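You operate a simulated robot arm through the tools that you are given. There is no shell and no other tool.

The job below is to be done with a simulated robot arm. You get a single attempt, and the scene is never put back.

JOB
Weigh the tub with the blue lid and tag it with its count.
Fine: tare on the empty tub with the white lid and set that on the bench; on the lid goes tag over 330 under 150 g net, tag under 170 from 300 g, else tag 170 to 330; the full tub stays on the pan.

It is judged by the outcome, as a careful person would: the job done as asked, and still so three seconds after it is handed in. It fails if anything else is knocked over, pushed out of place, dropped, spilled or broken. A push-on lid holds only when it is set on centred and level and pressed home; a screw cap is set on level and turned clockwise until tight.

ROBOT AND FRAMES
A 7-joint arm with a fingered hand, fixed in place. Base frame: the origin is at the foot of the arm, x ahead of it, y to its left, z up; the work surface is at about z = 0.892. Readings come in m, rad, newtons and seconds.
With the tool pointing down near the work surface it reaches from about 0.22 to 0.96 m from the base axis. Its first joint turns from -2.007 to 2.007 rad. Payload 5 kg.
The tool frame sits at the grasp point between the pads (the TCP): z along the fingers, y along the line on which they close. The tips reach 0.032 m beyond it. Largest opening 0.16 m; the body of the gripper starts 0.089 m behind the TCP. The gripper is a hand of 4 fingers: y runs from the thumb to the fingers, the wrist lies at [0, 0, -0.267] in the tool frame.
Orientation is that of the tool frame in the base frame, as [roll, pitch, yaw] about the fixed x, y, z axes, in that order (R = Rz(yaw) Ry(pitch) Rx(roll)). With the fingers straight down and closing along the base's y, the tool's x points along the base's -x, its y along +y and its z along -z.

CONTROLS
- The arm moves only by the tool arm_command. Its argument "targets" is a list of rows, each an object (a shift or turn left out is 0) with "travel": the shift along the tool's x, y, z in mm, a list of three; "rotation": the turn, a rotation vector about the tool's x, y, z in rad, a list of three. In form: [{"travel": [x, y, z], "rotation": [wx, wy, wz]}, ...]. A call has 1 to 20 rows; each row is the pose to reach, as a shift and turn from the pose commanded when the call began, along the tool's axes at that moment. Each row takes 0.2 s and may step no farther than 0.05 m and 0.15 rad from the row before; otherwise, the whole call is refused. A pose out of reach is approached as far as the arm can. The call stops where the force on the tool passes 70 N (or 10 N more than at its start, if that is more) or the arm is blocked; 0.2 s more then pass. In this call time passes only in rows, and 0.2 s behind the last. The reply holds the time, the measured pose of the TCP, the force on the tool along the base axes, the opening and the grip force, in the units named above and with some noise, with the torque about the TCP (base axes, N m) and any sound that the robot's microphone picked up.
- Cameras (640 x 400 px; columns grow to the right, rows downward): "scene" is fixed at [0.2106, -0.6442, 1.717]; the picture's right is [0.46, -0.89, 0.00], its down [-0.60, -0.31, -0.73] and it looks along [0.65, 0.34, -0.68] (base axes); focal length 302 px, centre (320, 200). "wrist" rides on the gripper at [0.08, -0.004, -0.114] in the tool frame; the picture's right is [0.05, 1.00, 0.00], its down [-0.82, 0.04, -0.58] and it looks along [-0.58, 0.03, 0.82] (tool axes); focal length 265 px, centre (320, 200).
- snapshot(camera): a new picture of that camera. The clock stands still meanwhile.
- move_column(by): slides the trunk up (or, below 0, down) by that many m; the arm rides with it, the base frame stays. It gives what a move gives, with no picture.
- move_fingers(finger1, finger2, finger3, thumb_bend): sets how far each is bent, from 0 (flat) to 1 (curled in); at 0.3 the hand is open as for a grip, at 0.7 the pads meet at the TCP. One left out holds its place. A second passes; each finger stops where it meets its share of the squeeze, and holds until it gets a number again. It is the only way to open and close the hand. It gives what a move gives, with no picture; readings hold the bend of each and the force on the fingers (four entries, about 0 where the hand has none), thumb and palm.
- point_at(camera, pixels): for up to 12 pixels [column, row] of the newest picture of that camera ("zoom" is the newest enlarged one), the place [x, y, z] in the base frame of the surface seen there, good to about 0.002 m, but the place of the scene camera against the robot may be out by one fixed shift of up to 0.025 m in any direction. The clock stands still meanwhile.
- enlarge(camera, box): a new picture of the part [left, top, right, bottom] of that camera's present view, enlarged. The clock stands still meanwhile.
- finish_job(): hands the job in; it is judged then, once.

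Open the gripper and draw the arm clear of the work before you hand the job in, unless the task says otherwise.

The tools are called as a command line: name --argument value ..., lists and objects as JSON in quotes. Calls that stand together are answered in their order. arm_command: Moves the arm, as the interface text tells. Its arguments: {"type":"object","properties":{"targets":{"type":"array","items":{"type":"object","properties":{"travel":{"type":"array","items":{"type":"number"}},"rotation":{"type":"array","items":{"type":"number"}}}}}},"required":["targets"]} The other tools are called the same way: move_column (by) slides the trunk up or down; move_fingers (finger1, finger2, finger3, thumb_bend) moves the fingers one by one; snapshot (camera) takes a picture; point_at (camera, pixels) gives the place of the surface under pixels of a picture; enlarge (camera, box) takes an enlarged picture of a part of a camera's view; finish_job () hands the job in.

At the start:

```text
t: 0.0
eef_pos: [0.5905, -0.2384, 1.4652]
ee_rot: [-3.141, 0.003, 3.141]
ft_force: [-0.3, -0.1, 0.4]
moment: [0.0, -0.04, 0.01]
gripper_width: 0.1601
gripper_force: 0.0
shape: jaw
bend: [0.3, 0.3, 0.3, 0.3]
finger forces: [0.1, 0.1, 0.1, 0.1, 0.0, 0.1]
trunk travel left (down, up): [-0.9, 0.09]
```

scene: 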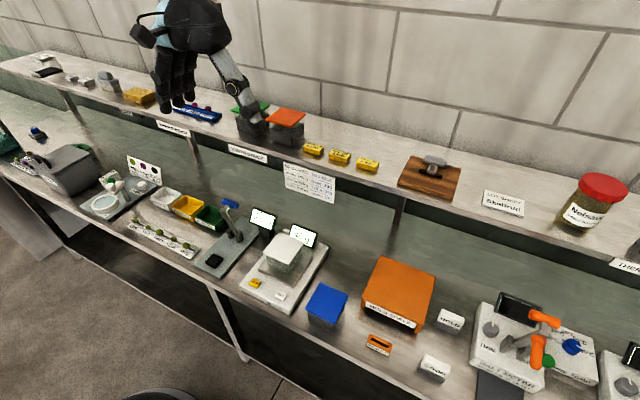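
wrist: 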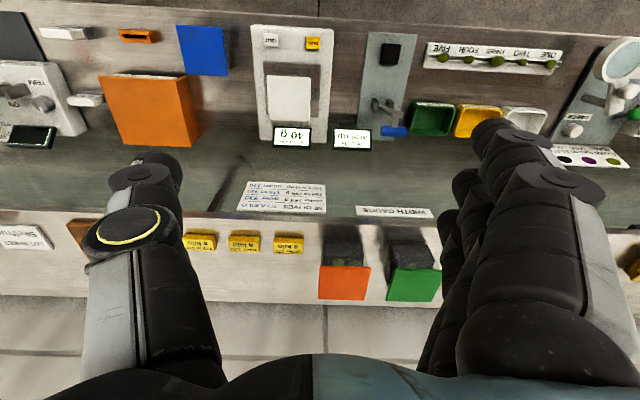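

The scene shows a scale near (285,265) with a white-lidded tub on its pan, a blue-lidded tub at (327,303), and tags on the shelf at (313,149), (340,157), (367,163). I enlarge these areas to read the writing.

enlarge --camera "scene" --box '[220, 190, 360, 330]'

enlarge --camera "scene" --box '[220, 90, 400, 210]'

enlarge --camera "wrist" --box '[160, 10, 400, 160]'

enlarge --camera "wrist" --box '[160, 160, 460, 320]'

```text
2.86 times, centred on (290, 260) of scene
```

zoom: 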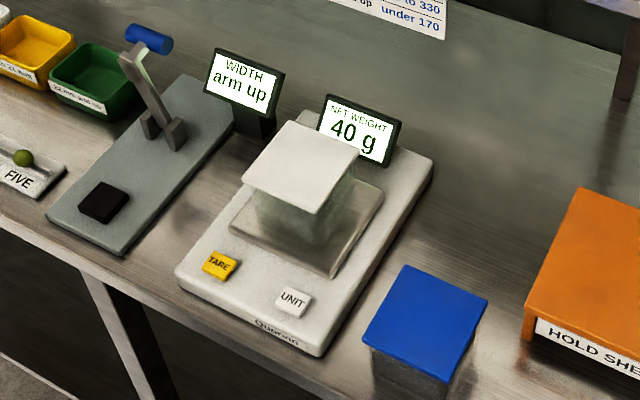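

```text
3.33 times, centred on (310, 150) of scene
```

zoom: 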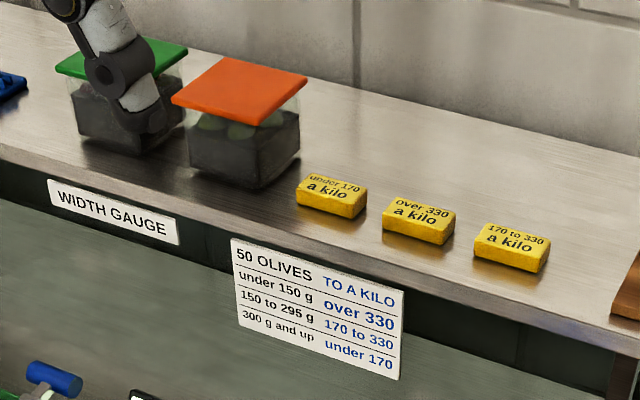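

```text
2.67 times, centred on (280, 85) of wrist
```

zoom: 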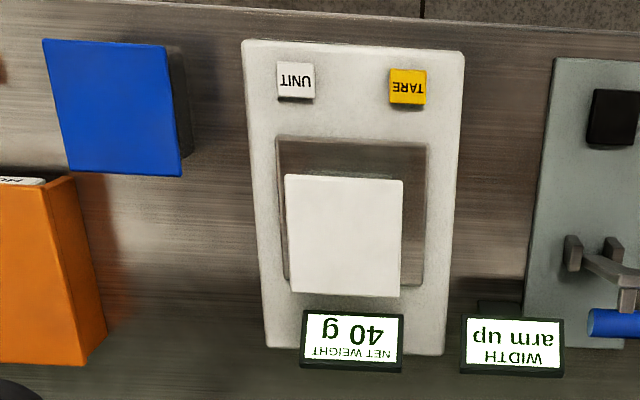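

```text
2.13 times, centred on (310, 240) of wrist
```

zoom: 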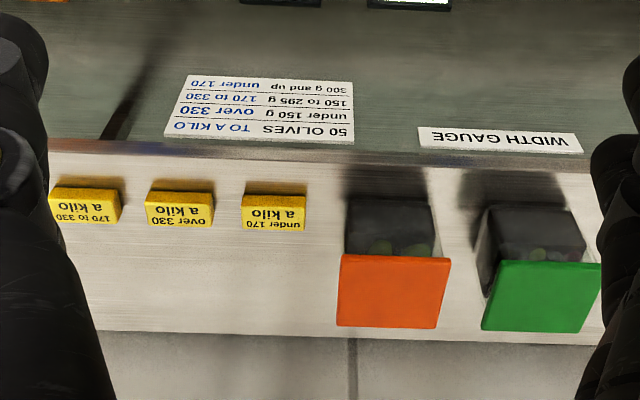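

The white-lidded empty tub sits on the pan and reads 40 g net. TARE is at wrist px (312,43), UNIT at (271,40). I get the places of all of these with the wrist camera.

snapshot --camera "wrist"

point_at --camera "wrist" --pixels '[[313, 42], [271, 40], [290, 98], [268, 77], [309, 79], [268, 118], [308, 119], [203, 50], [178, 27], [221, 28], [190, 74], [227, 75]]'

point_at --camera "wrist" --pixels '[[292, 137], [255, 30], [330, 32], [300, 70], [315, 100], [240, 60], [340, 100], [244, 244], [289, 244], [200, 243], [150, 110], [345, 290]]'

```text
taken
```

wrist: 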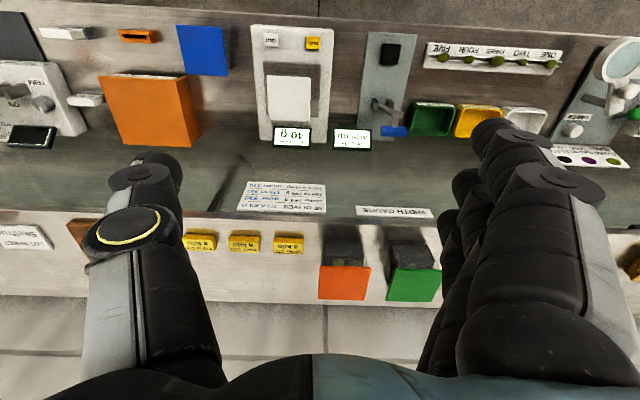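

```text
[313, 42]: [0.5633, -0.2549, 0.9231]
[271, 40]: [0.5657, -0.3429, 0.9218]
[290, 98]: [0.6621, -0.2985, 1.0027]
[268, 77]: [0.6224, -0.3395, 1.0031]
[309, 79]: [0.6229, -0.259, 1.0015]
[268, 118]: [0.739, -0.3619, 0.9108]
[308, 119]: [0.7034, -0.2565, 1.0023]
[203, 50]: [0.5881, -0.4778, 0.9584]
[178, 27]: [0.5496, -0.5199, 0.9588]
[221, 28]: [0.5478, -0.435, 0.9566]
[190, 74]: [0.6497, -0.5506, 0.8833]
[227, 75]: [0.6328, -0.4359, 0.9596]
```

```text
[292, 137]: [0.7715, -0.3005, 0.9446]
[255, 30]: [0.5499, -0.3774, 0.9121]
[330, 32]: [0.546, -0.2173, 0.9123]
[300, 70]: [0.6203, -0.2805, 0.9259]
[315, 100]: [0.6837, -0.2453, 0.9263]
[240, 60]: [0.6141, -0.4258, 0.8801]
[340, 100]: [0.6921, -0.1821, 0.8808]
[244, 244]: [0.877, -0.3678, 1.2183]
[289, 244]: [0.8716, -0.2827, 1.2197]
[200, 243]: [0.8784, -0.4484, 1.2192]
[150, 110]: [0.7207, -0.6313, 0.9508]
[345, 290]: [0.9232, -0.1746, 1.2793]
```

Next I map surroundings: shelf edge, bench back, gauge arm, orange box, free bench space.

point_at --camera "wrist" --pixels '[[300, 225], [300, 216], [220, 205], [230, 160], [215, 120], [195, 140], [105, 78], [180, 78], [393, 131], [376, 105], [352, 138], [137, 36]]'

point_at --camera "wrist" --pixels '[[240, 20], [240, 8], [85, 100], [60, 33], [260, 62], [320, 63], [330, 120], [235, 100], [235, 130], [265, 235], [265, 255], [222, 250]]'

enlarge --camera "scene" --box '[330, 230, 490, 390]'

```text
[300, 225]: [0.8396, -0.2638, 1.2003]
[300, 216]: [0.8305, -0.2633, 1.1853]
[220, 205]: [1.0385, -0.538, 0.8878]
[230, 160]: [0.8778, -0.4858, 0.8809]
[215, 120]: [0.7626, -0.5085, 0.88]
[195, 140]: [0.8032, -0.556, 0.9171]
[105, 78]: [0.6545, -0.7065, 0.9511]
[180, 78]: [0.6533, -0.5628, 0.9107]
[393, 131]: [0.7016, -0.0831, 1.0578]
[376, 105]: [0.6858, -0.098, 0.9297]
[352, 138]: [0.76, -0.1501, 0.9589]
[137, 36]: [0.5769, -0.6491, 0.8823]
```

```text
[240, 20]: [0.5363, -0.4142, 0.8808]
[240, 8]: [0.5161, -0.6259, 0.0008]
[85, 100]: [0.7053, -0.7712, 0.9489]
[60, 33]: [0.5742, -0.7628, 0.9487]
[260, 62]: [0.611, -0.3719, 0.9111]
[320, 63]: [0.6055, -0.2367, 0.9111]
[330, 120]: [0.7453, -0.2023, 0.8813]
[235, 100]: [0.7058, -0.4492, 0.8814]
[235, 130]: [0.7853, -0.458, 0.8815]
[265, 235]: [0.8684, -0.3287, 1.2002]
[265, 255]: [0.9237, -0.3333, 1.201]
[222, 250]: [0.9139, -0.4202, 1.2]
```

```text
2.50 times, centred on (410, 310) of scene
```

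zoom: 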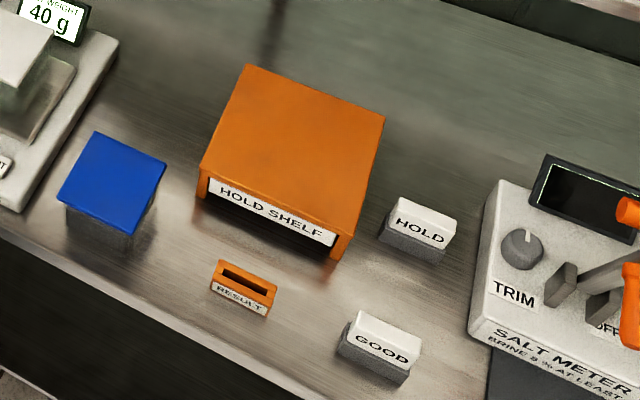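

The bench is at z≈0.881, the pan at 0.926, the shelf top at 1.200 (edge x≈0.83), and free bench lies around (0.72,-0.465). For pressing TARE I form a narrow pointer: outer fingers curled, middle finger and thumb together.

move_fingers --finger1 1.0 --finger2 0.7 --finger3 1.0 --thumb_bend 0.7

snapshot --camera "wrist"

snapshot --camera "scene"

```text
t: 1.0
eef_pos: [0.5914, -0.2387, 1.4645]
ee_rot: [3.141, 0.001, -3.141]
ft_force: [0.0, 0.3, -0.2]
moment: [-0.01, 0.03, 0.03]
gripper_width: 0.0504
gripper_force: 0.0
shape: fingers
bend: [1.0, 0.7, 1.0, 0.7]
finger forces: [0.0, 0.0, 0.0, 0.0, 0.0, 0.0]
trunk travel left (down, up): [-0.9, 0.09]
```

```text
taken
```

wrist: 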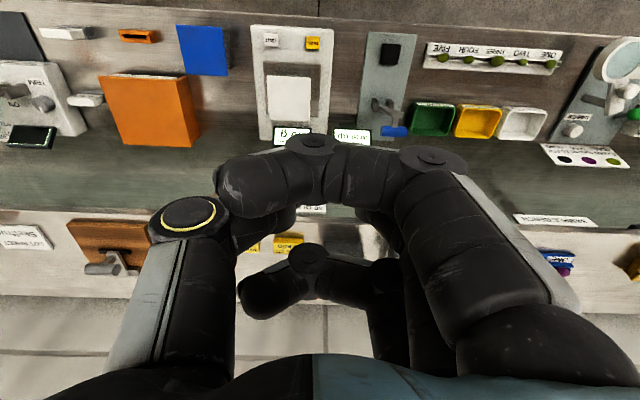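

```text
taken
```

scene: 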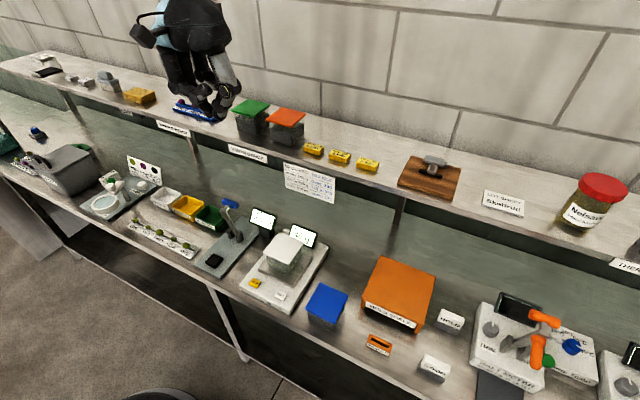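

The curled finger nearest the camera passes in front at (310,180), and another is at (290,285). I check where the finger tips lie in space.

point_at --camera "wrist" --pixels '[[250, 190], [310, 145], [370, 170], [430, 155], [265, 295], [305, 255], [360, 275], [188, 215], [275, 220], [380, 225], [240, 235], [265, 205]]'

enlarge --camera "wrist" --box '[140, 110, 480, 350]'

enlarge --camera "scene" --box '[120, 0, 280, 130]'

```text
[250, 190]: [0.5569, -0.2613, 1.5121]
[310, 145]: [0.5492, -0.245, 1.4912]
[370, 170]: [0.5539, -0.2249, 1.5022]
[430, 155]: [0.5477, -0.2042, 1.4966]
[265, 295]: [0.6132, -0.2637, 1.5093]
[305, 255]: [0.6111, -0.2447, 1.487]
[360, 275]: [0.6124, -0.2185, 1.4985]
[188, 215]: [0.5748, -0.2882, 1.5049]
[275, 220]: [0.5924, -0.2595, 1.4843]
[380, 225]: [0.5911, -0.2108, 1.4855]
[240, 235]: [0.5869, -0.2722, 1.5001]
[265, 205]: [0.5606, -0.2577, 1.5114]
```

```text
1.67 times, centred on (310, 230) of wrist
```

zoom: 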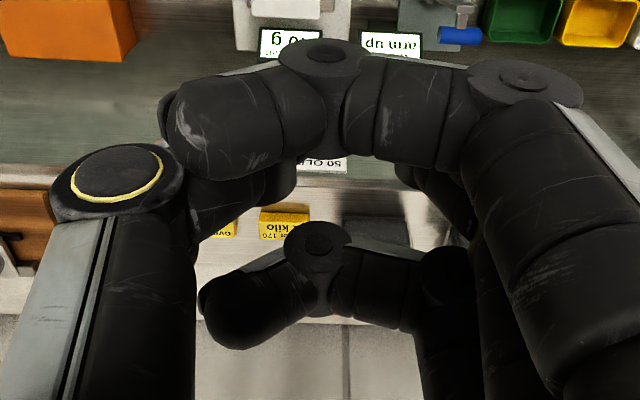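

```text
3.08 times, centred on (200, 65) of scene
```

zoom: 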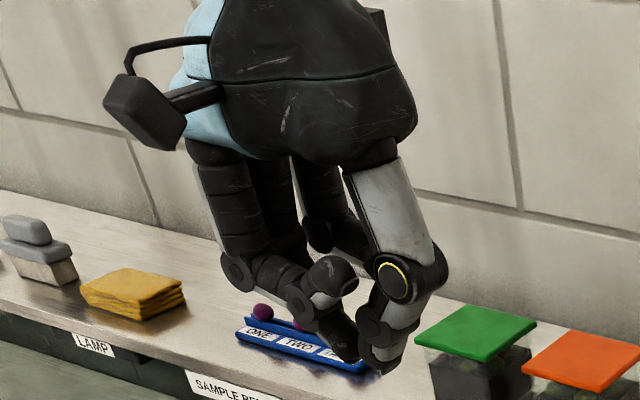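

The pointer (middle finger and thumb) sticks about 5 cm below the curled fingers. I move it above the TARE key at (0.562,-0.255), stopping with the tip about 35 mm over it.

arm_command --targets '[{"travel": [2.9, -1.65, 47]}, {"travel": [5.8, -3.3, 94]}, {"travel": [8.7, -4.95, 141]}, {"travel": [11.6, -6.6, 188]}, {"travel": [14.5, -8.25, 235]}, {"travel": [17.4, -9.9, 282]}, {"travel": [20.3, -11.55, 329]}, {"travel": [23.2, -13.2, 376]}, {"travel": [26.1, -14.85, 423]}, {"travel": [29, -16.5, 470]}]'

snapshot --camera "scene"

snapshot --camera "wrist"

enlarge --camera "scene" --box '[220, 190, 360, 330]'

```text
t: 3.2
eef_pos: [0.5644, -0.2558, 0.994]
ee_rot: [3.141, 0.001, 3.14]
ft_force: [0.6, 0.1, -0.2]
moment: [0.01, 0.04, -0.01]
gripper_width: 0.0505
gripper_force: 0.1
shape: fingers
bend: [1.0, 0.7, 1.0, 0.7]
finger forces: [0.0, 0.1, 0.1, 0.0, 0.0, 0.0]
trunk travel left (down, up): [-0.9, 0.09]
```

```text
taken
```

scene: 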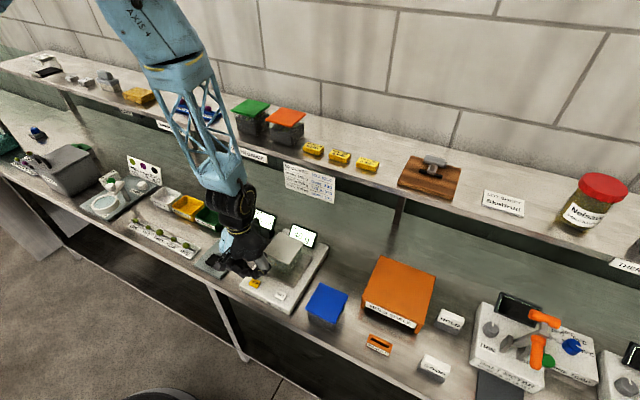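

```text
taken
```

wrist: 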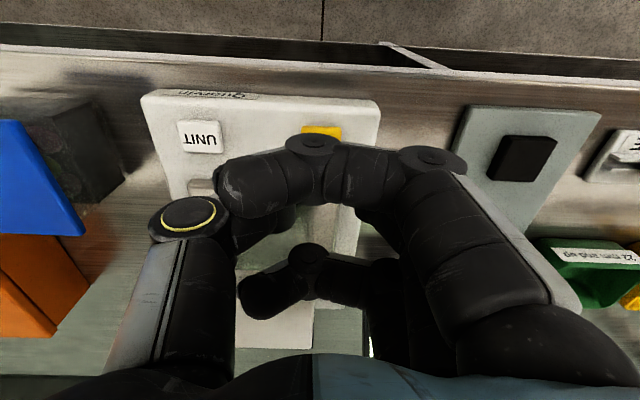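

```text
2.86 times, centred on (290, 260) of scene
```

zoom: 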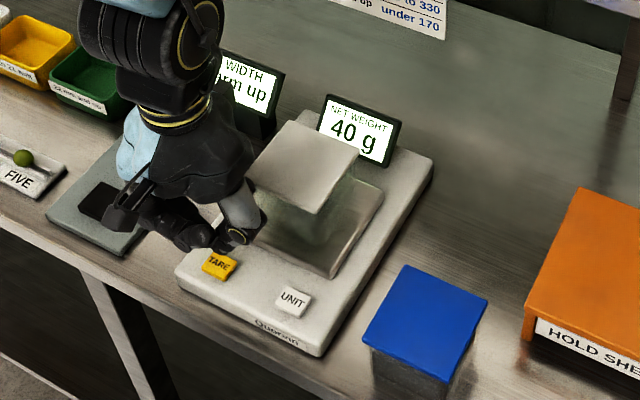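

The display still reads 40 g. I check the TARE key's place again (wrist (322,131)) and the pointer tip in the zoomed scene near (218,243).

point_at --camera "wrist" --pixels '[[308, 129], [322, 129], [338, 131], [200, 136], [182, 123], [216, 124], [186, 151], [221, 151], [340, 210], [348, 190], [60, 200], [30, 160]]'

point_at --camera "zoom" --pixels '[[220, 264], [213, 240], [222, 248], [237, 237], [293, 301], [300, 165], [320, 205], [425, 310], [190, 240], [205, 255], [234, 268], [250, 215]]'

enlarge --camera "scene" --box '[230, 230, 300, 300]'

```text
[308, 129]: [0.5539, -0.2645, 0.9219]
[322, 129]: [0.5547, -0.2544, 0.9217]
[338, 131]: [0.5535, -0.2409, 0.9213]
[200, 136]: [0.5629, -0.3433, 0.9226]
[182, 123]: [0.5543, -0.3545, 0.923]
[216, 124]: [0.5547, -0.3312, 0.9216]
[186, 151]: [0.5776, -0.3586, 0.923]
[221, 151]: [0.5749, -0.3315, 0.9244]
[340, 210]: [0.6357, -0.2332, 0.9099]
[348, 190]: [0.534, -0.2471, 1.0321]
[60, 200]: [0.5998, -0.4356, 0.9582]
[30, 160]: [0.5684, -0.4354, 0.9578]
```

```text
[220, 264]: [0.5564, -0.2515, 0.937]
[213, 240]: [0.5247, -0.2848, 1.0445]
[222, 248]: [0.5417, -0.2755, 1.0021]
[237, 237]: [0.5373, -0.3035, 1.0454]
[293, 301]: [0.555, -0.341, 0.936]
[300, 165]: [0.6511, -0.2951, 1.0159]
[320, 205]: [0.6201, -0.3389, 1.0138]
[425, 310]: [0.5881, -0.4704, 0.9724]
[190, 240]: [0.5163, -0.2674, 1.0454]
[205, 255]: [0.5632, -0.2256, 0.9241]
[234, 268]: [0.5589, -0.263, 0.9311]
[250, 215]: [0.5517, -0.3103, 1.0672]
```

```text
5.71 times, centred on (265, 265) of scene
```

zoom: 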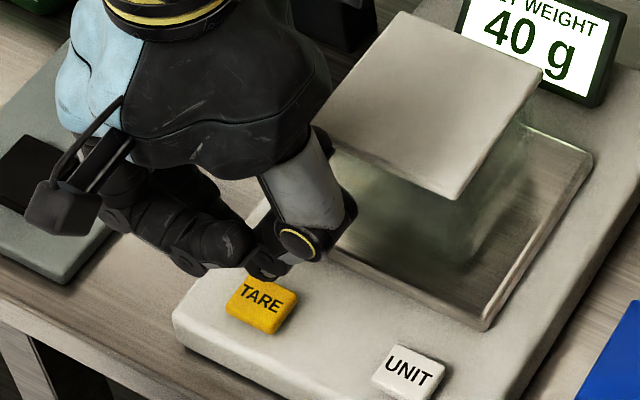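

I check the pointer tip's place in the newest zoom around (265,275).

point_at --camera "zoom" --pixels '[[270, 277], [260, 272], [280, 272], [262, 260], [250, 262], [275, 262], [297, 243], [195, 268], [200, 250], [255, 278], [265, 300], [412, 372]]'

```text
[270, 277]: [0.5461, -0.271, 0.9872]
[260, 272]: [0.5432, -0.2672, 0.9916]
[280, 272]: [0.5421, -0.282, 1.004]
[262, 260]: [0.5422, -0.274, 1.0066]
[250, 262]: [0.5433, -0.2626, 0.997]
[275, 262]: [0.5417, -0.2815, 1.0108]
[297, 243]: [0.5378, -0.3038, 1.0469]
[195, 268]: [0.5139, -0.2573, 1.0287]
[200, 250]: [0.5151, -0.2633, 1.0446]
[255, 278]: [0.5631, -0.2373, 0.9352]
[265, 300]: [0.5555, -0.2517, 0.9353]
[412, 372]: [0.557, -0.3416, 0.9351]
```

The pointer sits over the key (key centre (0.565,-0.254), top 0.9225; tip ~0.962). I lower in steps, slightly shifted +3 mm in y, to just about contact and read the force.

arm_command --targets '[{"travel": [0, 3, 20]}, {"travel": [0, 3, 32]}, {"travel": [0, 3, 36]}, {"travel": [0, 3, 38]}, {"travel": [0, 3, 39]}, {"travel": [0, 3, 40]}]'

enlarge --camera "scene" --box '[230, 220, 330, 320]'

```text
t: 4.6
eef_pos: [0.5617, -0.2514, 0.9559]
ee_rot: [-3.14, 0.002, -3.141]
ft_force: [-0.4, 0.0, 0.9]
moment: [0.0, 0.02, -0.02]
gripper_width: 0.0504
gripper_force: 0.0
shape: fingers
bend: [1.0, 0.7, 1.0, 0.7]
finger forces: [0.0, 0.1, 0.0, 0.1, 0.0, 0.1]
trunk travel left (down, up): [-0.9, 0.09]
```

```text
4.00 times, centred on (280, 270) of scene
```

zoom: 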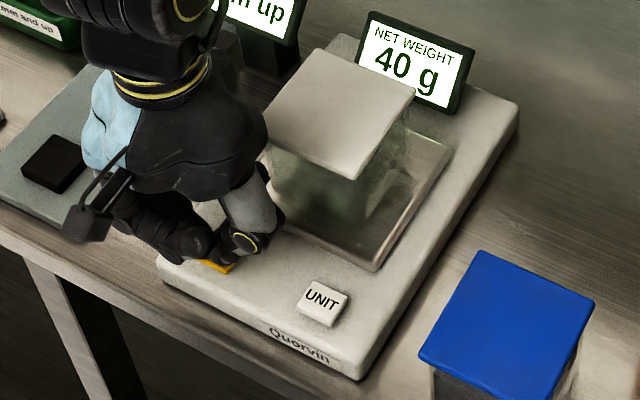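

No contact yet (force 0.9 N). I go down another 4 mm in 1 mm steps and check force and display.

arm_command --targets '[{"travel": [0, 0, 1]}, {"travel": [0, 0, 2]}, {"travel": [0, 0, 3]}, {"travel": [0, 0, 4]}]'

enlarge --camera "scene" --box '[230, 220, 330, 320]'

```text
t: 5.6
eef_pos: [0.5631, -0.2525, 0.9521]
ee_rot: [-3.141, 0.001, 3.14]
ft_force: [1.5, -0.8, 3.7]
moment: [-0.05, -0.04, 0.0]
gripper_width: 0.0499
gripper_force: 1.8
shape: fingers
bend: [1.0, 0.7, 1.0, 0.7]
finger forces: [0.0, 0.1, 0.0, 0.1, 3.3, 0.0]
trunk travel left (down, up): [-0.9, 0.09]
```

```text
4.00 times, centred on (280, 270) of scene
```

zoom: 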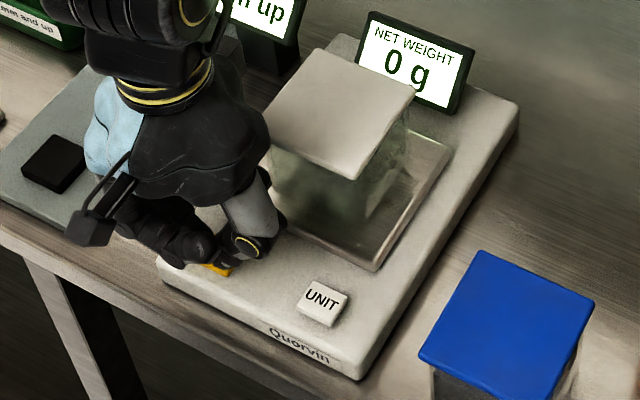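

The display now reads 0 g: tared. I lift straight up and check it stays.

arm_command --targets '[{"travel": [0, 0, -10]}, {"travel": [0, 0, -50]}, {"travel": [0, 0, -100]}, {"travel": [0, 0, -150]}, {"travel": [0, 0, -200]}]'

move_fingers --finger1 0.4 --finger2 0.4 --finger3 0.4 --thumb_bend 0.4

snapshot --camera "wrist"

enlarge --camera "scene" --box '[200, 140, 360, 320]'

```text
t: 6.8
eef_pos: [0.5612, -0.2531, 1.1527]
ee_rot: [-3.141, 0.002, 3.141]
ft_force: [0.7, -0.6, 0.4]
moment: [-0.02, -0.04, -0.02]
gripper_width: 0.0503
gripper_force: 0.0
shape: fingers
bend: [1.0, 0.7, 1.0, 0.7]
finger forces: [0.0, 0.0, 0.0, 0.0, 0.0, 0.0]
trunk travel left (down, up): [-0.9, 0.09]
```

```text
t: 7.8
eef_pos: [0.5628, -0.2536, 1.1528]
ee_rot: [3.139, 0.0, 3.141]
ft_force: [-0.5, 0.0, -0.3]
moment: [0.0, -0.01, 0.01]
gripper_width: 0.1306
gripper_force: 0.2
shape: fingers
bend: [0.4, 0.4, 0.4, 0.4]
finger forces: [0.1, 0.0, 0.0, 0.1, 0.1, 0.1]
trunk travel left (down, up): [-0.9, 0.09]
```

```text
taken
```

wrist: 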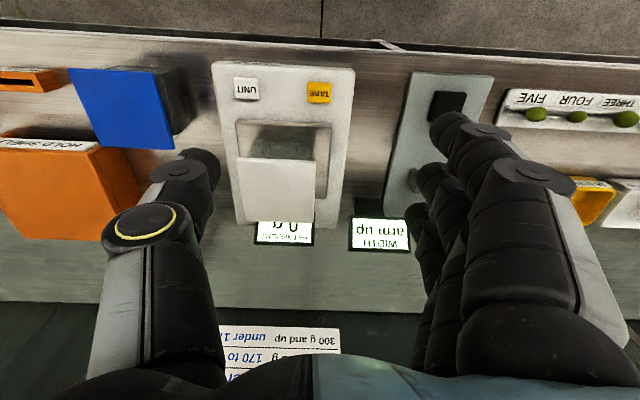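

```text
2.22 times, centred on (280, 230) of scene
```

zoom: 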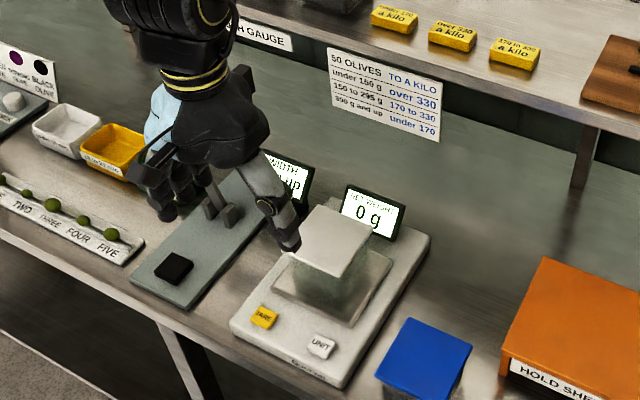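

Display holds 0 g. Now I study the white tub's body below the lid before gripping.

enlarge --camera "scene" --box '[255, 220, 335, 300]'

enlarge --camera "wrist" --box '[200, 50, 360, 250]'

point_at --camera "wrist" --pixels '[[240, 160], [312, 162], [238, 221], [312, 224], [277, 190], [255, 157], [295, 158], [252, 133], [314, 130], [275, 130], [280, 145], [412, 185]]'

```text
5.00 times, centred on (295, 260) of scene
```

zoom: 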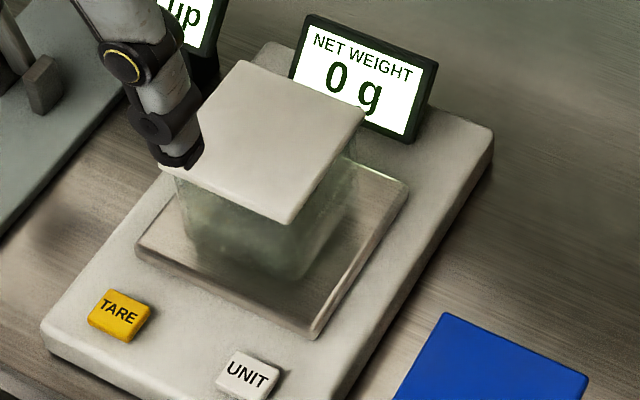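

```text
2.00 times, centred on (280, 150) of wrist
```

zoom: 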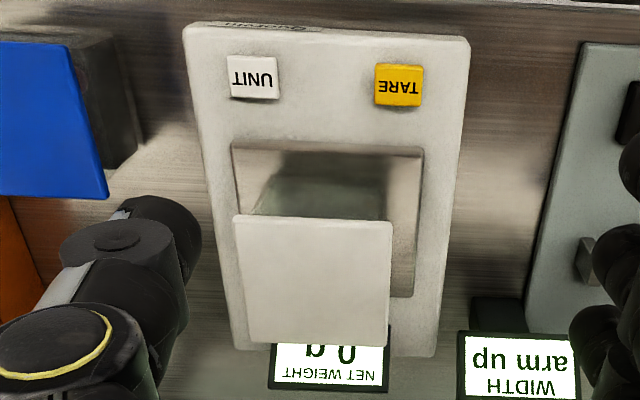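

```text
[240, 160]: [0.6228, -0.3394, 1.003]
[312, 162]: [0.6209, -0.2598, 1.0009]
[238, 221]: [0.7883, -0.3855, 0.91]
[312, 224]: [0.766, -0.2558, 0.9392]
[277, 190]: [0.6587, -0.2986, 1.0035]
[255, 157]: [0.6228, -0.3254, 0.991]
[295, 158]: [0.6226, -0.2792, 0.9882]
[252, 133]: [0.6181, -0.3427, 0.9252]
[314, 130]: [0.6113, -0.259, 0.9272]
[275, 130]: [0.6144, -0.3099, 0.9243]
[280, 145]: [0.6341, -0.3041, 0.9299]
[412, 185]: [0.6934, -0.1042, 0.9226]
```

Tub lid spans x 0.6215–0.703, y -0.340–-0.257; the body is ~1 cm inset. I check how low the opened fingertips reach relative to the TCP (1.153).

point_at --camera "wrist" --pixels '[[195, 158], [210, 160], [205, 172], [170, 170], [445, 120], [440, 135], [460, 125], [425, 175], [490, 130], [430, 230], [140, 220], [535, 172]]'

```text
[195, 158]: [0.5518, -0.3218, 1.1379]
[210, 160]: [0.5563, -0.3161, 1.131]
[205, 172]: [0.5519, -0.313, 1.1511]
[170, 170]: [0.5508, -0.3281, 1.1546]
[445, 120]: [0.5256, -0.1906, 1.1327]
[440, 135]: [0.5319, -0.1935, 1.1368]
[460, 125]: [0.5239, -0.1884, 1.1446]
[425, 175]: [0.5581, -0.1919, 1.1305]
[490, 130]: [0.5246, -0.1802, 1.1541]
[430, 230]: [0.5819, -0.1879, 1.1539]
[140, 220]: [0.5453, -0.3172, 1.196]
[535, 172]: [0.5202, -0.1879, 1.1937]
```

Fingertips reach ~3 cm below the TCP, fingers span about ±4 cm in x. I move over the white tub at (0.6625,-0.2985) and down to TCP z≈1.02, fingers beside the lid.

arm_command --targets '[{"travel": [-34, -15, 0]}, {"travel": [-68, -30, 0]}, {"travel": [-101, -45.5, 0]}, {"travel": [-101, -45.5, 40]}, {"travel": [-101, -45.5, 80]}]'

snapshot --camera "wrist"

snapshot --camera "scene"

```text
t: 9.0
eef_pos: [0.6654, -0.2968, 1.0703]
ee_rot: [-3.141, 0.0, 3.141]
ft_force: [-0.1, -0.3, -0.5]
moment: [0.02, 0.01, 0.01]
gripper_width: 0.131
gripper_force: 0.1
shape: fingers
bend: [0.4, 0.4, 0.4, 0.4]
finger forces: [0.0, 0.1, 0.0, 0.1, 0.0, 0.0]
trunk travel left (down, up): [-0.9, 0.09]
```

```text
taken
```

wrist: 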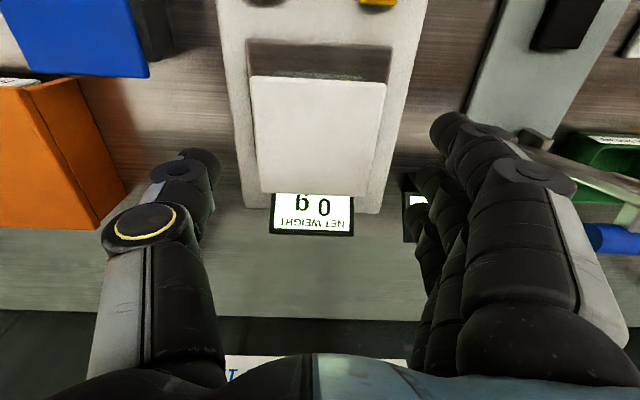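

```text
taken
```

scene: 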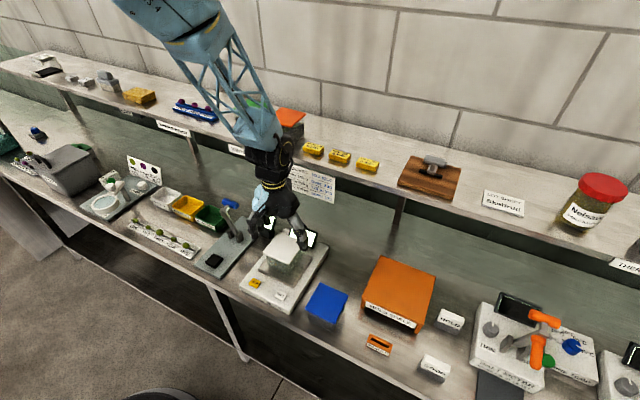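

Lid corners appear at (251,78), (386,84), (262,192), (373,195). I verify its center relative to the TCP.

point_at --camera "wrist" --pixels '[[253, 80], [384, 86], [263, 190], [371, 192], [318, 135], [436, 115], [430, 175], [425, 200], [205, 155], [210, 165], [300, 60], [420, 215]]'

```text
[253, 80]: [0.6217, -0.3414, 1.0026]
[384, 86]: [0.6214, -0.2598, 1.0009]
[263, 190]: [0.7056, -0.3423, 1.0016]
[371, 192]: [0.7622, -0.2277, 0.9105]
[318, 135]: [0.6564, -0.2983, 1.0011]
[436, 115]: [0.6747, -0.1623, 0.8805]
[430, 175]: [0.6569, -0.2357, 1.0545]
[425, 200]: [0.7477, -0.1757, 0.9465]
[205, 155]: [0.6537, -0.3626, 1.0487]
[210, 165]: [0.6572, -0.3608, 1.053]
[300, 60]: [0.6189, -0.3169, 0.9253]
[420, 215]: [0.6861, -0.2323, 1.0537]
```

Lid centre is (0.6635,-0.300). I shift 2.5 mm in -y and lower to TCP z≈0.965 in steps.

arm_command --targets '[{"travel": [1, -2.5, 30]}, {"travel": [1, -2.5, 60]}, {"travel": [1, -2.5, 85]}, {"travel": [1, -2.5, 98]}, {"travel": [1, -2.5, 105]}]'

snapshot --camera "wrist"

enlarge --camera "scene" --box '[230, 200, 340, 310]'

```text
t: 10.2
eef_pos: [0.6629, -0.3005, 0.967]
ee_rot: [3.141, 0.003, -3.139]
ft_force: [0.0, 0.1, 0.1]
moment: [0.0, 0.02, 0.0]
gripper_width: 0.1304
gripper_force: 0.0
shape: fingers
bend: [0.4, 0.4, 0.4, 0.4]
finger forces: [0.0, 0.0, 0.0, 0.0, 0.0, 0.1]
trunk travel left (down, up): [-0.9, 0.09]
```

```text
taken
```

wrist: 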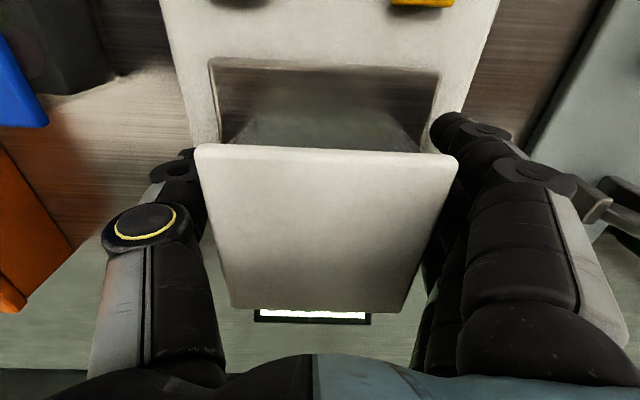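

```text
3.64 times, centred on (285, 255) of scene
```

zoom: 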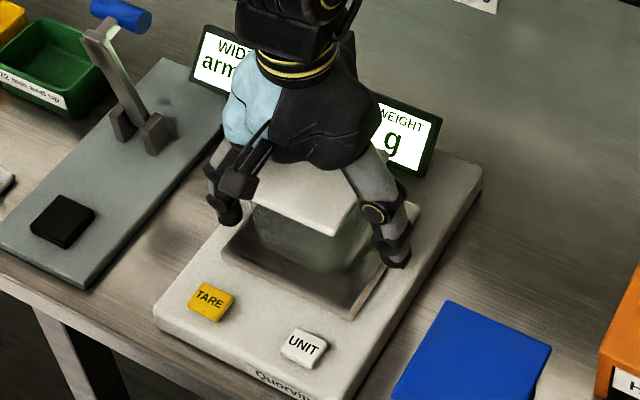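

Fingers straddle the body below the lid with no contact. I close gently, in stages.

move_fingers --finger1 0.5 --finger2 0.5 --finger3 0.5 --thumb_bend 0.5

snapshot --camera "wrist"

enlarge --camera "scene" --box '[230, 200, 340, 310]'

```text
t: 11.2
eef_pos: [0.6621, -0.3012, 0.9668]
ee_rot: [3.141, 0.002, 3.141]
ft_force: [-0.3, 0.3, -0.1]
moment: [0.02, 0.01, -0.02]
gripper_width: 0.0992
gripper_force: 4.2
shape: fingers
bend: [0.48, 0.48, 0.48, 0.49]
finger forces: [1.5, 1.5, 1.6, 0.1, 4.5, 0.1]
trunk travel left (down, up): [-0.9, 0.09]
```

```text
taken
```

wrist: 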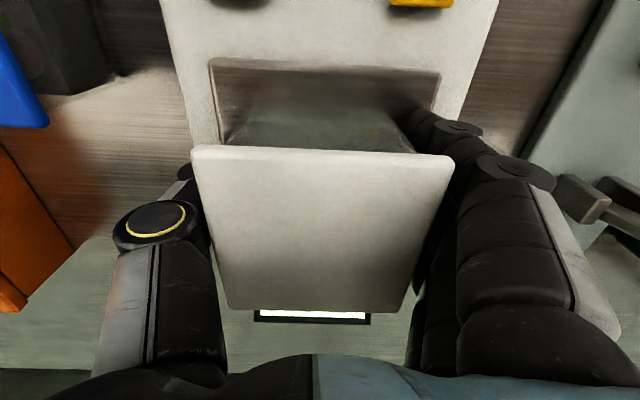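

```text
3.64 times, centred on (285, 255) of scene
```

zoom: 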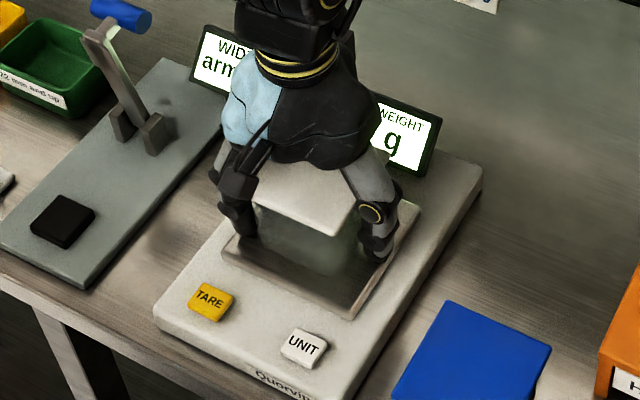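

Contact registered at width 0.099 (1.5 N per finger). I look closely at whether the fingers touch the lid or the body.

enlarge --camera "scene" --box '[260, 235, 320, 295]'

enlarge --camera "wrist" --box '[120, 90, 280, 260]'

enlarge --camera "wrist" --box '[360, 80, 520, 250]'

```text
6.67 times, centred on (290, 265) of scene
```

zoom: 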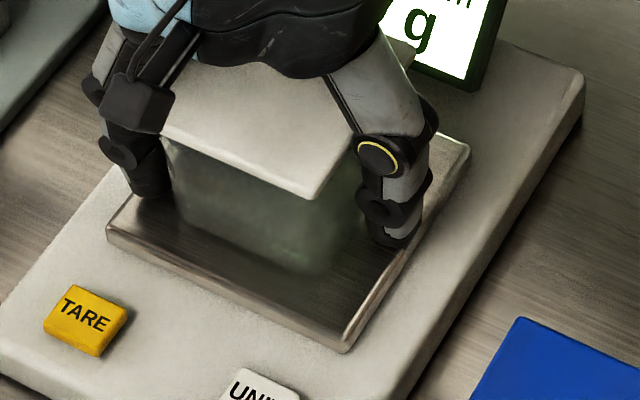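

```text
2.35 times, centred on (200, 175) of wrist
```

zoom: 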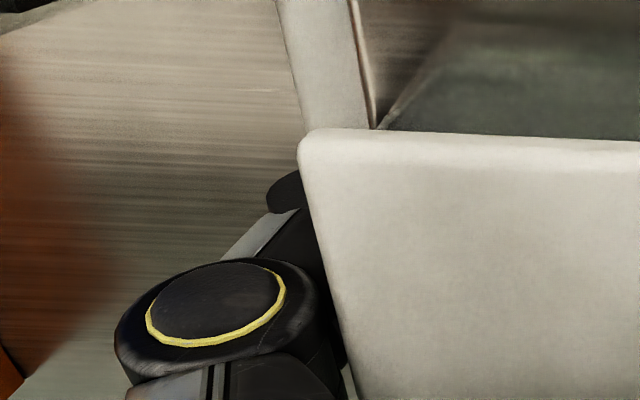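

```text
2.35 times, centred on (440, 165) of wrist
```

zoom: 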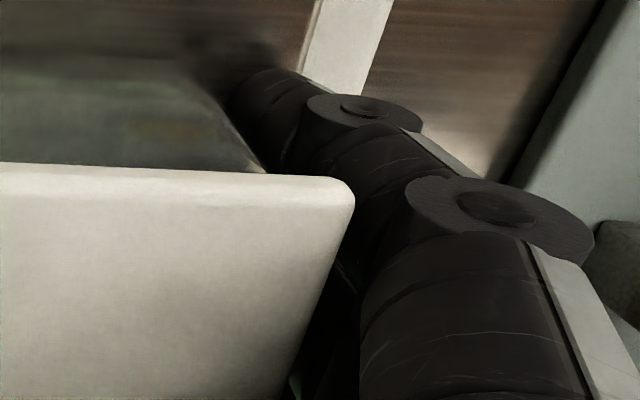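

The contact seems to be near the lid edge by the knuckles. I probe the thumb's and tub's profile in an enlarged scene view to decide the grip height.

enlarge --camera "scene" --box '[280, 235, 330, 285]'

point_at --camera "wrist" --pixels '[[194, 152], [450, 160], [228, 308], [404, 310], [195, 170], [185, 195], [200, 200], [207, 230], [448, 175], [440, 200], [425, 260], [410, 130]]'

```text
8.00 times, centred on (305, 260) of scene
```

zoom: 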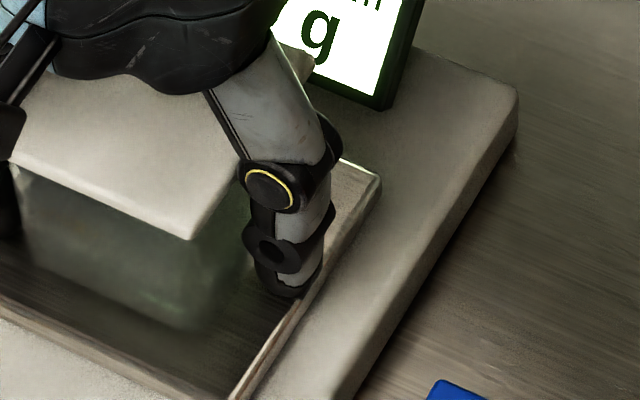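

```text
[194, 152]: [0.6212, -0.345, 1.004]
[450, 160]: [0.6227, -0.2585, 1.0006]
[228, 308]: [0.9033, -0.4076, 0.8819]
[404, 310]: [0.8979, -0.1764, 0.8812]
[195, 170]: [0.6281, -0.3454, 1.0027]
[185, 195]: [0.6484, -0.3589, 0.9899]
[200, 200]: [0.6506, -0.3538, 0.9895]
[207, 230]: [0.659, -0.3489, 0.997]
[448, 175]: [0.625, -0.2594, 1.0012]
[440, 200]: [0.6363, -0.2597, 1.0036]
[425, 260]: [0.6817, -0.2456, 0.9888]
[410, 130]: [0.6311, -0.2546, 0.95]
```

I probe the body and thumb in this zoom.

point_at --camera "zoom" --pixels '[[190, 237], [195, 255], [205, 320], [225, 260], [245, 270], [262, 285], [268, 245], [262, 205], [265, 188], [240, 170], [290, 290], [120, 280]]'

point_at --camera "zoom" --pixels '[[230, 290], [215, 300], [240, 250], [235, 230], [220, 215], [200, 300], [180, 320], [60, 270], [30, 180], [275, 265], [255, 225], [250, 300]]'

```text
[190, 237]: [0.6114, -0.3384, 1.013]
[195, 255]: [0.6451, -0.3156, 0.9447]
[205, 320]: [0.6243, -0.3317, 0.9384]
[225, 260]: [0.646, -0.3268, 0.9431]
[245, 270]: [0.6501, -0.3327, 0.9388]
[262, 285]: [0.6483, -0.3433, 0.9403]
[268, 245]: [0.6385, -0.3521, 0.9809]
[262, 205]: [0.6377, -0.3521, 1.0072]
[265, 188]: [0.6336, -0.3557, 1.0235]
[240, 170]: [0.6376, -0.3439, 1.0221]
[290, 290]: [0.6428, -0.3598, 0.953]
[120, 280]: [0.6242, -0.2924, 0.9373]
```

```text
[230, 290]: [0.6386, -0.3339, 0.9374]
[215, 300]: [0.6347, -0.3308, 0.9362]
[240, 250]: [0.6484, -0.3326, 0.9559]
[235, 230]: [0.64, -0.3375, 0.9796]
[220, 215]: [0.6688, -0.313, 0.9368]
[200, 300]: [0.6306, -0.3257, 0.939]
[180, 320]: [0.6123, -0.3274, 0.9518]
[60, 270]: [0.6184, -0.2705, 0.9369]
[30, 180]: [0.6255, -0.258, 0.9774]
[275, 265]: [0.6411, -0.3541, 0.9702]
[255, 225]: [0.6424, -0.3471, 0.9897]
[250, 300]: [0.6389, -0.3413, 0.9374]
```

Both sides are in light contact. I squeeze somewhat more (bend target 0.55) and see whether the fingers stop firmly.

move_fingers --finger1 0.55 --finger2 0.55 --finger3 0.55 --thumb_bend 0.55

snapshot --camera "wrist"

enlarge --camera "scene" --box '[250, 225, 330, 295]'

```text
t: 12.2
eef_pos: [0.6622, -0.3012, 0.9679]
ee_rot: [-3.141, 0.001, 3.141]
ft_force: [0.0, -0.2, -0.4]
moment: [-0.03, -0.04, -0.01]
gripper_width: 0.0978
gripper_force: 16.1
shape: fingers
bend: [0.5, 0.5, 0.5, 0.51]
finger forces: [5.1, 5.2, 5.3, 0.0, 15.7, 0.0]
trunk travel left (down, up): [-0.9, 0.09]
```

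```text
taken
```

wrist: 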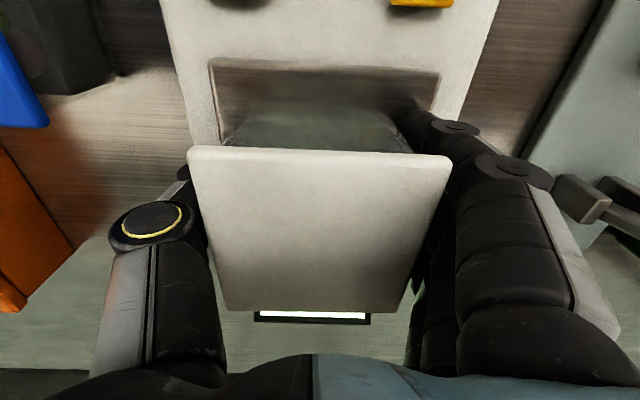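

```text
5.71 times, centred on (290, 260) of scene
```

zoom: 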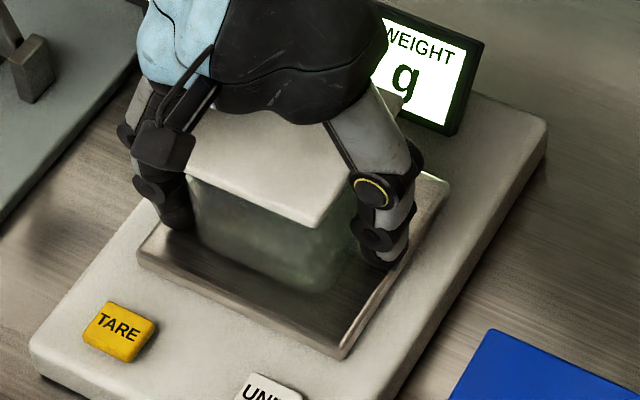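

The grip is firm: 16 N at width 0.098. I lift just 6 mm and check whether the tub (not only its lid) comes up.

arm_command --targets '[{"travel": [0, 0, -2]}, {"travel": [0, 0, -4]}, {"travel": [0, 0, -6]}]'

enlarge --camera "scene" --box '[250, 225, 330, 295]'

snapshot --camera "wrist"

```text
t: 13.0
eef_pos: [0.6614, -0.3009, 0.9736]
ee_rot: [-3.141, 0.001, -3.14]
ft_force: [-0.2, 0.2, -0.7]
moment: [-0.01, 0.02, -0.02]
gripper_width: 0.0977
gripper_force: 15.2
shape: fingers
bend: [0.5, 0.5, 0.5, 0.51]
finger forces: [5.2, 5.2, 5.2, 0.0, 15.7, 0.0]
trunk travel left (down, up): [-0.9, 0.09]
```

```text
5.71 times, centred on (290, 260) of scene
```

zoom: 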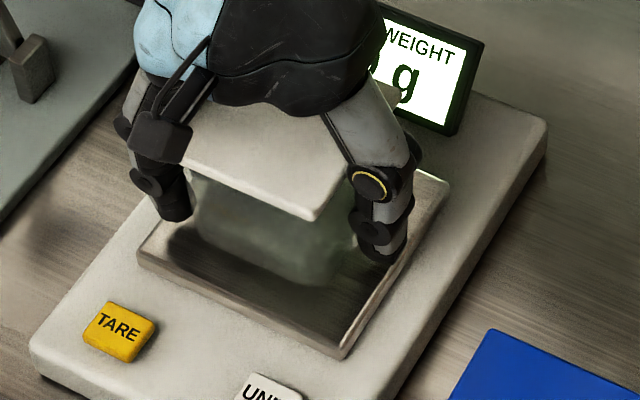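

```text
taken
```

wrist: 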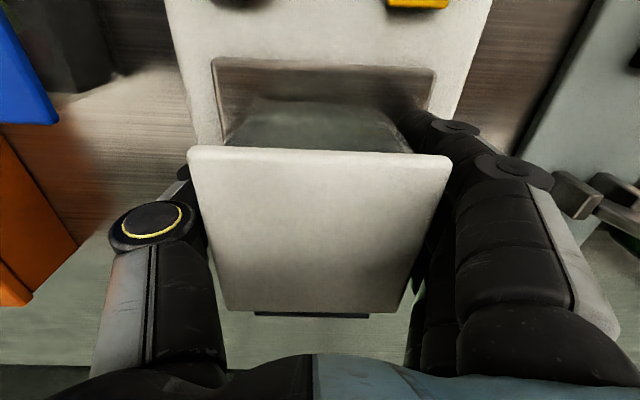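

The whole tub lifted with its lid (shadow beneath at (180,235)). I raise it 150 mm and carry it toward (0.71,-0.468).

arm_command --targets '[{"travel": [0, 0, -30]}, {"travel": [0, 0, -70]}, {"travel": [0, 0, -110]}, {"travel": [0, 0, -150]}, {"travel": [-10, -33, -150]}, {"travel": [-20, -67, -150]}, {"travel": [-30, -100, -150]}, {"travel": [-40, -134, -150]}, {"travel": [-48, -167, -150]}]'

snapshot --camera "scene"

snapshot --camera "wrist"

```text
t: 15.0
eef_pos: [0.7103, -0.4666, 1.1218]
ee_rot: [3.14, 0.002, -3.141]
ft_force: [0.6, -0.6, 0.2]
moment: [0.05, 0.02, 0.02]
gripper_width: 0.0977
gripper_force: 15.3
shape: fingers
bend: [0.5, 0.5, 0.5, 0.51]
finger forces: [5.2, 5.2, 5.2, 0.0, 15.8, 0.1]
trunk travel left (down, up): [-0.9, 0.09]
```

```text
taken
```

scene: 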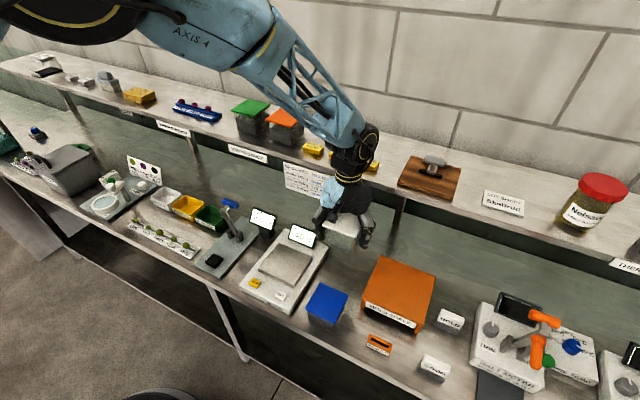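

```text
taken
```

wrist: 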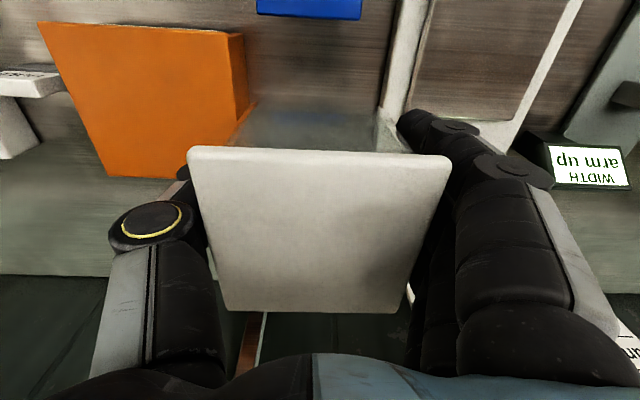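

The tub is held over the gap. I verify the hold shelf's right edge (250,100), the scale's edge (385,90) and blue tub's back edge (310,18).

point_at --camera "wrist" --pixels '[[240, 40], [247, 95], [250, 100], [225, 170], [385, 60], [390, 110], [380, 120], [310, 17], [262, 12], [360, 17], [300, 60], [300, 100]]'

point_at --camera "wrist" --pixels '[[192, 153], [447, 160], [228, 308], [406, 310], [320, 230], [175, 140], [235, 80], [237, 120], [240, 140], [420, 30], [420, 160], [60, 100]]'

```text
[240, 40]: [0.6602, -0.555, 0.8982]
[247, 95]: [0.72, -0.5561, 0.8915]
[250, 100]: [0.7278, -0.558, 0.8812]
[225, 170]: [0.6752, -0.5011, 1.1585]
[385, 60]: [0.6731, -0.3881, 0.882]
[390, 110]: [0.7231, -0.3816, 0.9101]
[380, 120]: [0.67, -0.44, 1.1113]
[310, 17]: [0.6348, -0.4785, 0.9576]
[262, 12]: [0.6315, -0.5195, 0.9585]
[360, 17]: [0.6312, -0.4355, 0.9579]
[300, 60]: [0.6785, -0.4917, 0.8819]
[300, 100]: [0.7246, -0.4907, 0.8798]
```

```text
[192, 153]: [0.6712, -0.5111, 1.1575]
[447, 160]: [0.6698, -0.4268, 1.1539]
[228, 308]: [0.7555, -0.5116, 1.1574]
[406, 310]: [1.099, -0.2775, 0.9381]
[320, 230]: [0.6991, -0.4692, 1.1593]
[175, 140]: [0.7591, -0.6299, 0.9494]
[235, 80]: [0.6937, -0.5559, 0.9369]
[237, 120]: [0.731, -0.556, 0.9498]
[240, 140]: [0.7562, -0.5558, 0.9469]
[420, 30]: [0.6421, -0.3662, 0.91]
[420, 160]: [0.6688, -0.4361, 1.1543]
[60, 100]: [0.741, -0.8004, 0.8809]
```

The gap is centred at y≈-0.470 and the tub is at y -0.469. I lower it to just above the bench (lid top = TCP+0.035, so contact expected at TCP≈0.9225).

arm_command --targets '[{"travel": [0, -1, 40]}, {"travel": [0, -1, 80]}, {"travel": [0, -1, 120]}, {"travel": [0, -1, 160]}, {"travel": [0, -1, 185]}, {"travel": [0, -1, 193]}]'

enlarge --camera "scene" --box '[270, 190, 430, 330]'

snapshot --camera "wrist"

```text
t: 16.4
eef_pos: [0.7085, -0.4682, 0.9277]
ee_rot: [3.141, 0.0, 3.14]
ft_force: [0.9, 0.7, -1.1]
moment: [-0.03, 0.01, 0.01]
gripper_width: 0.0978
gripper_force: 15.9
shape: fingers
bend: [0.5, 0.5, 0.5, 0.51]
finger forces: [5.2, 5.2, 5.2, 0.0, 15.6, 0.0]
trunk travel left (down, up): [-0.9, 0.09]
```

```text
2.86 times, centred on (350, 260) of scene
```

zoom: 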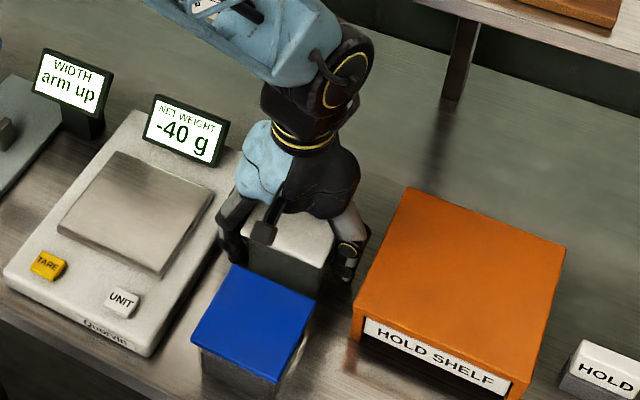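

```text
taken
```

wrist: 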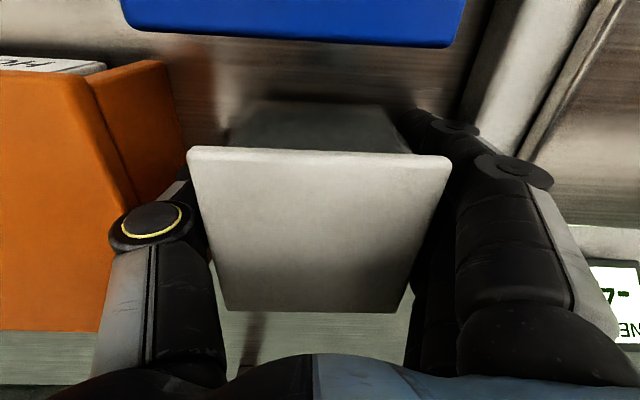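

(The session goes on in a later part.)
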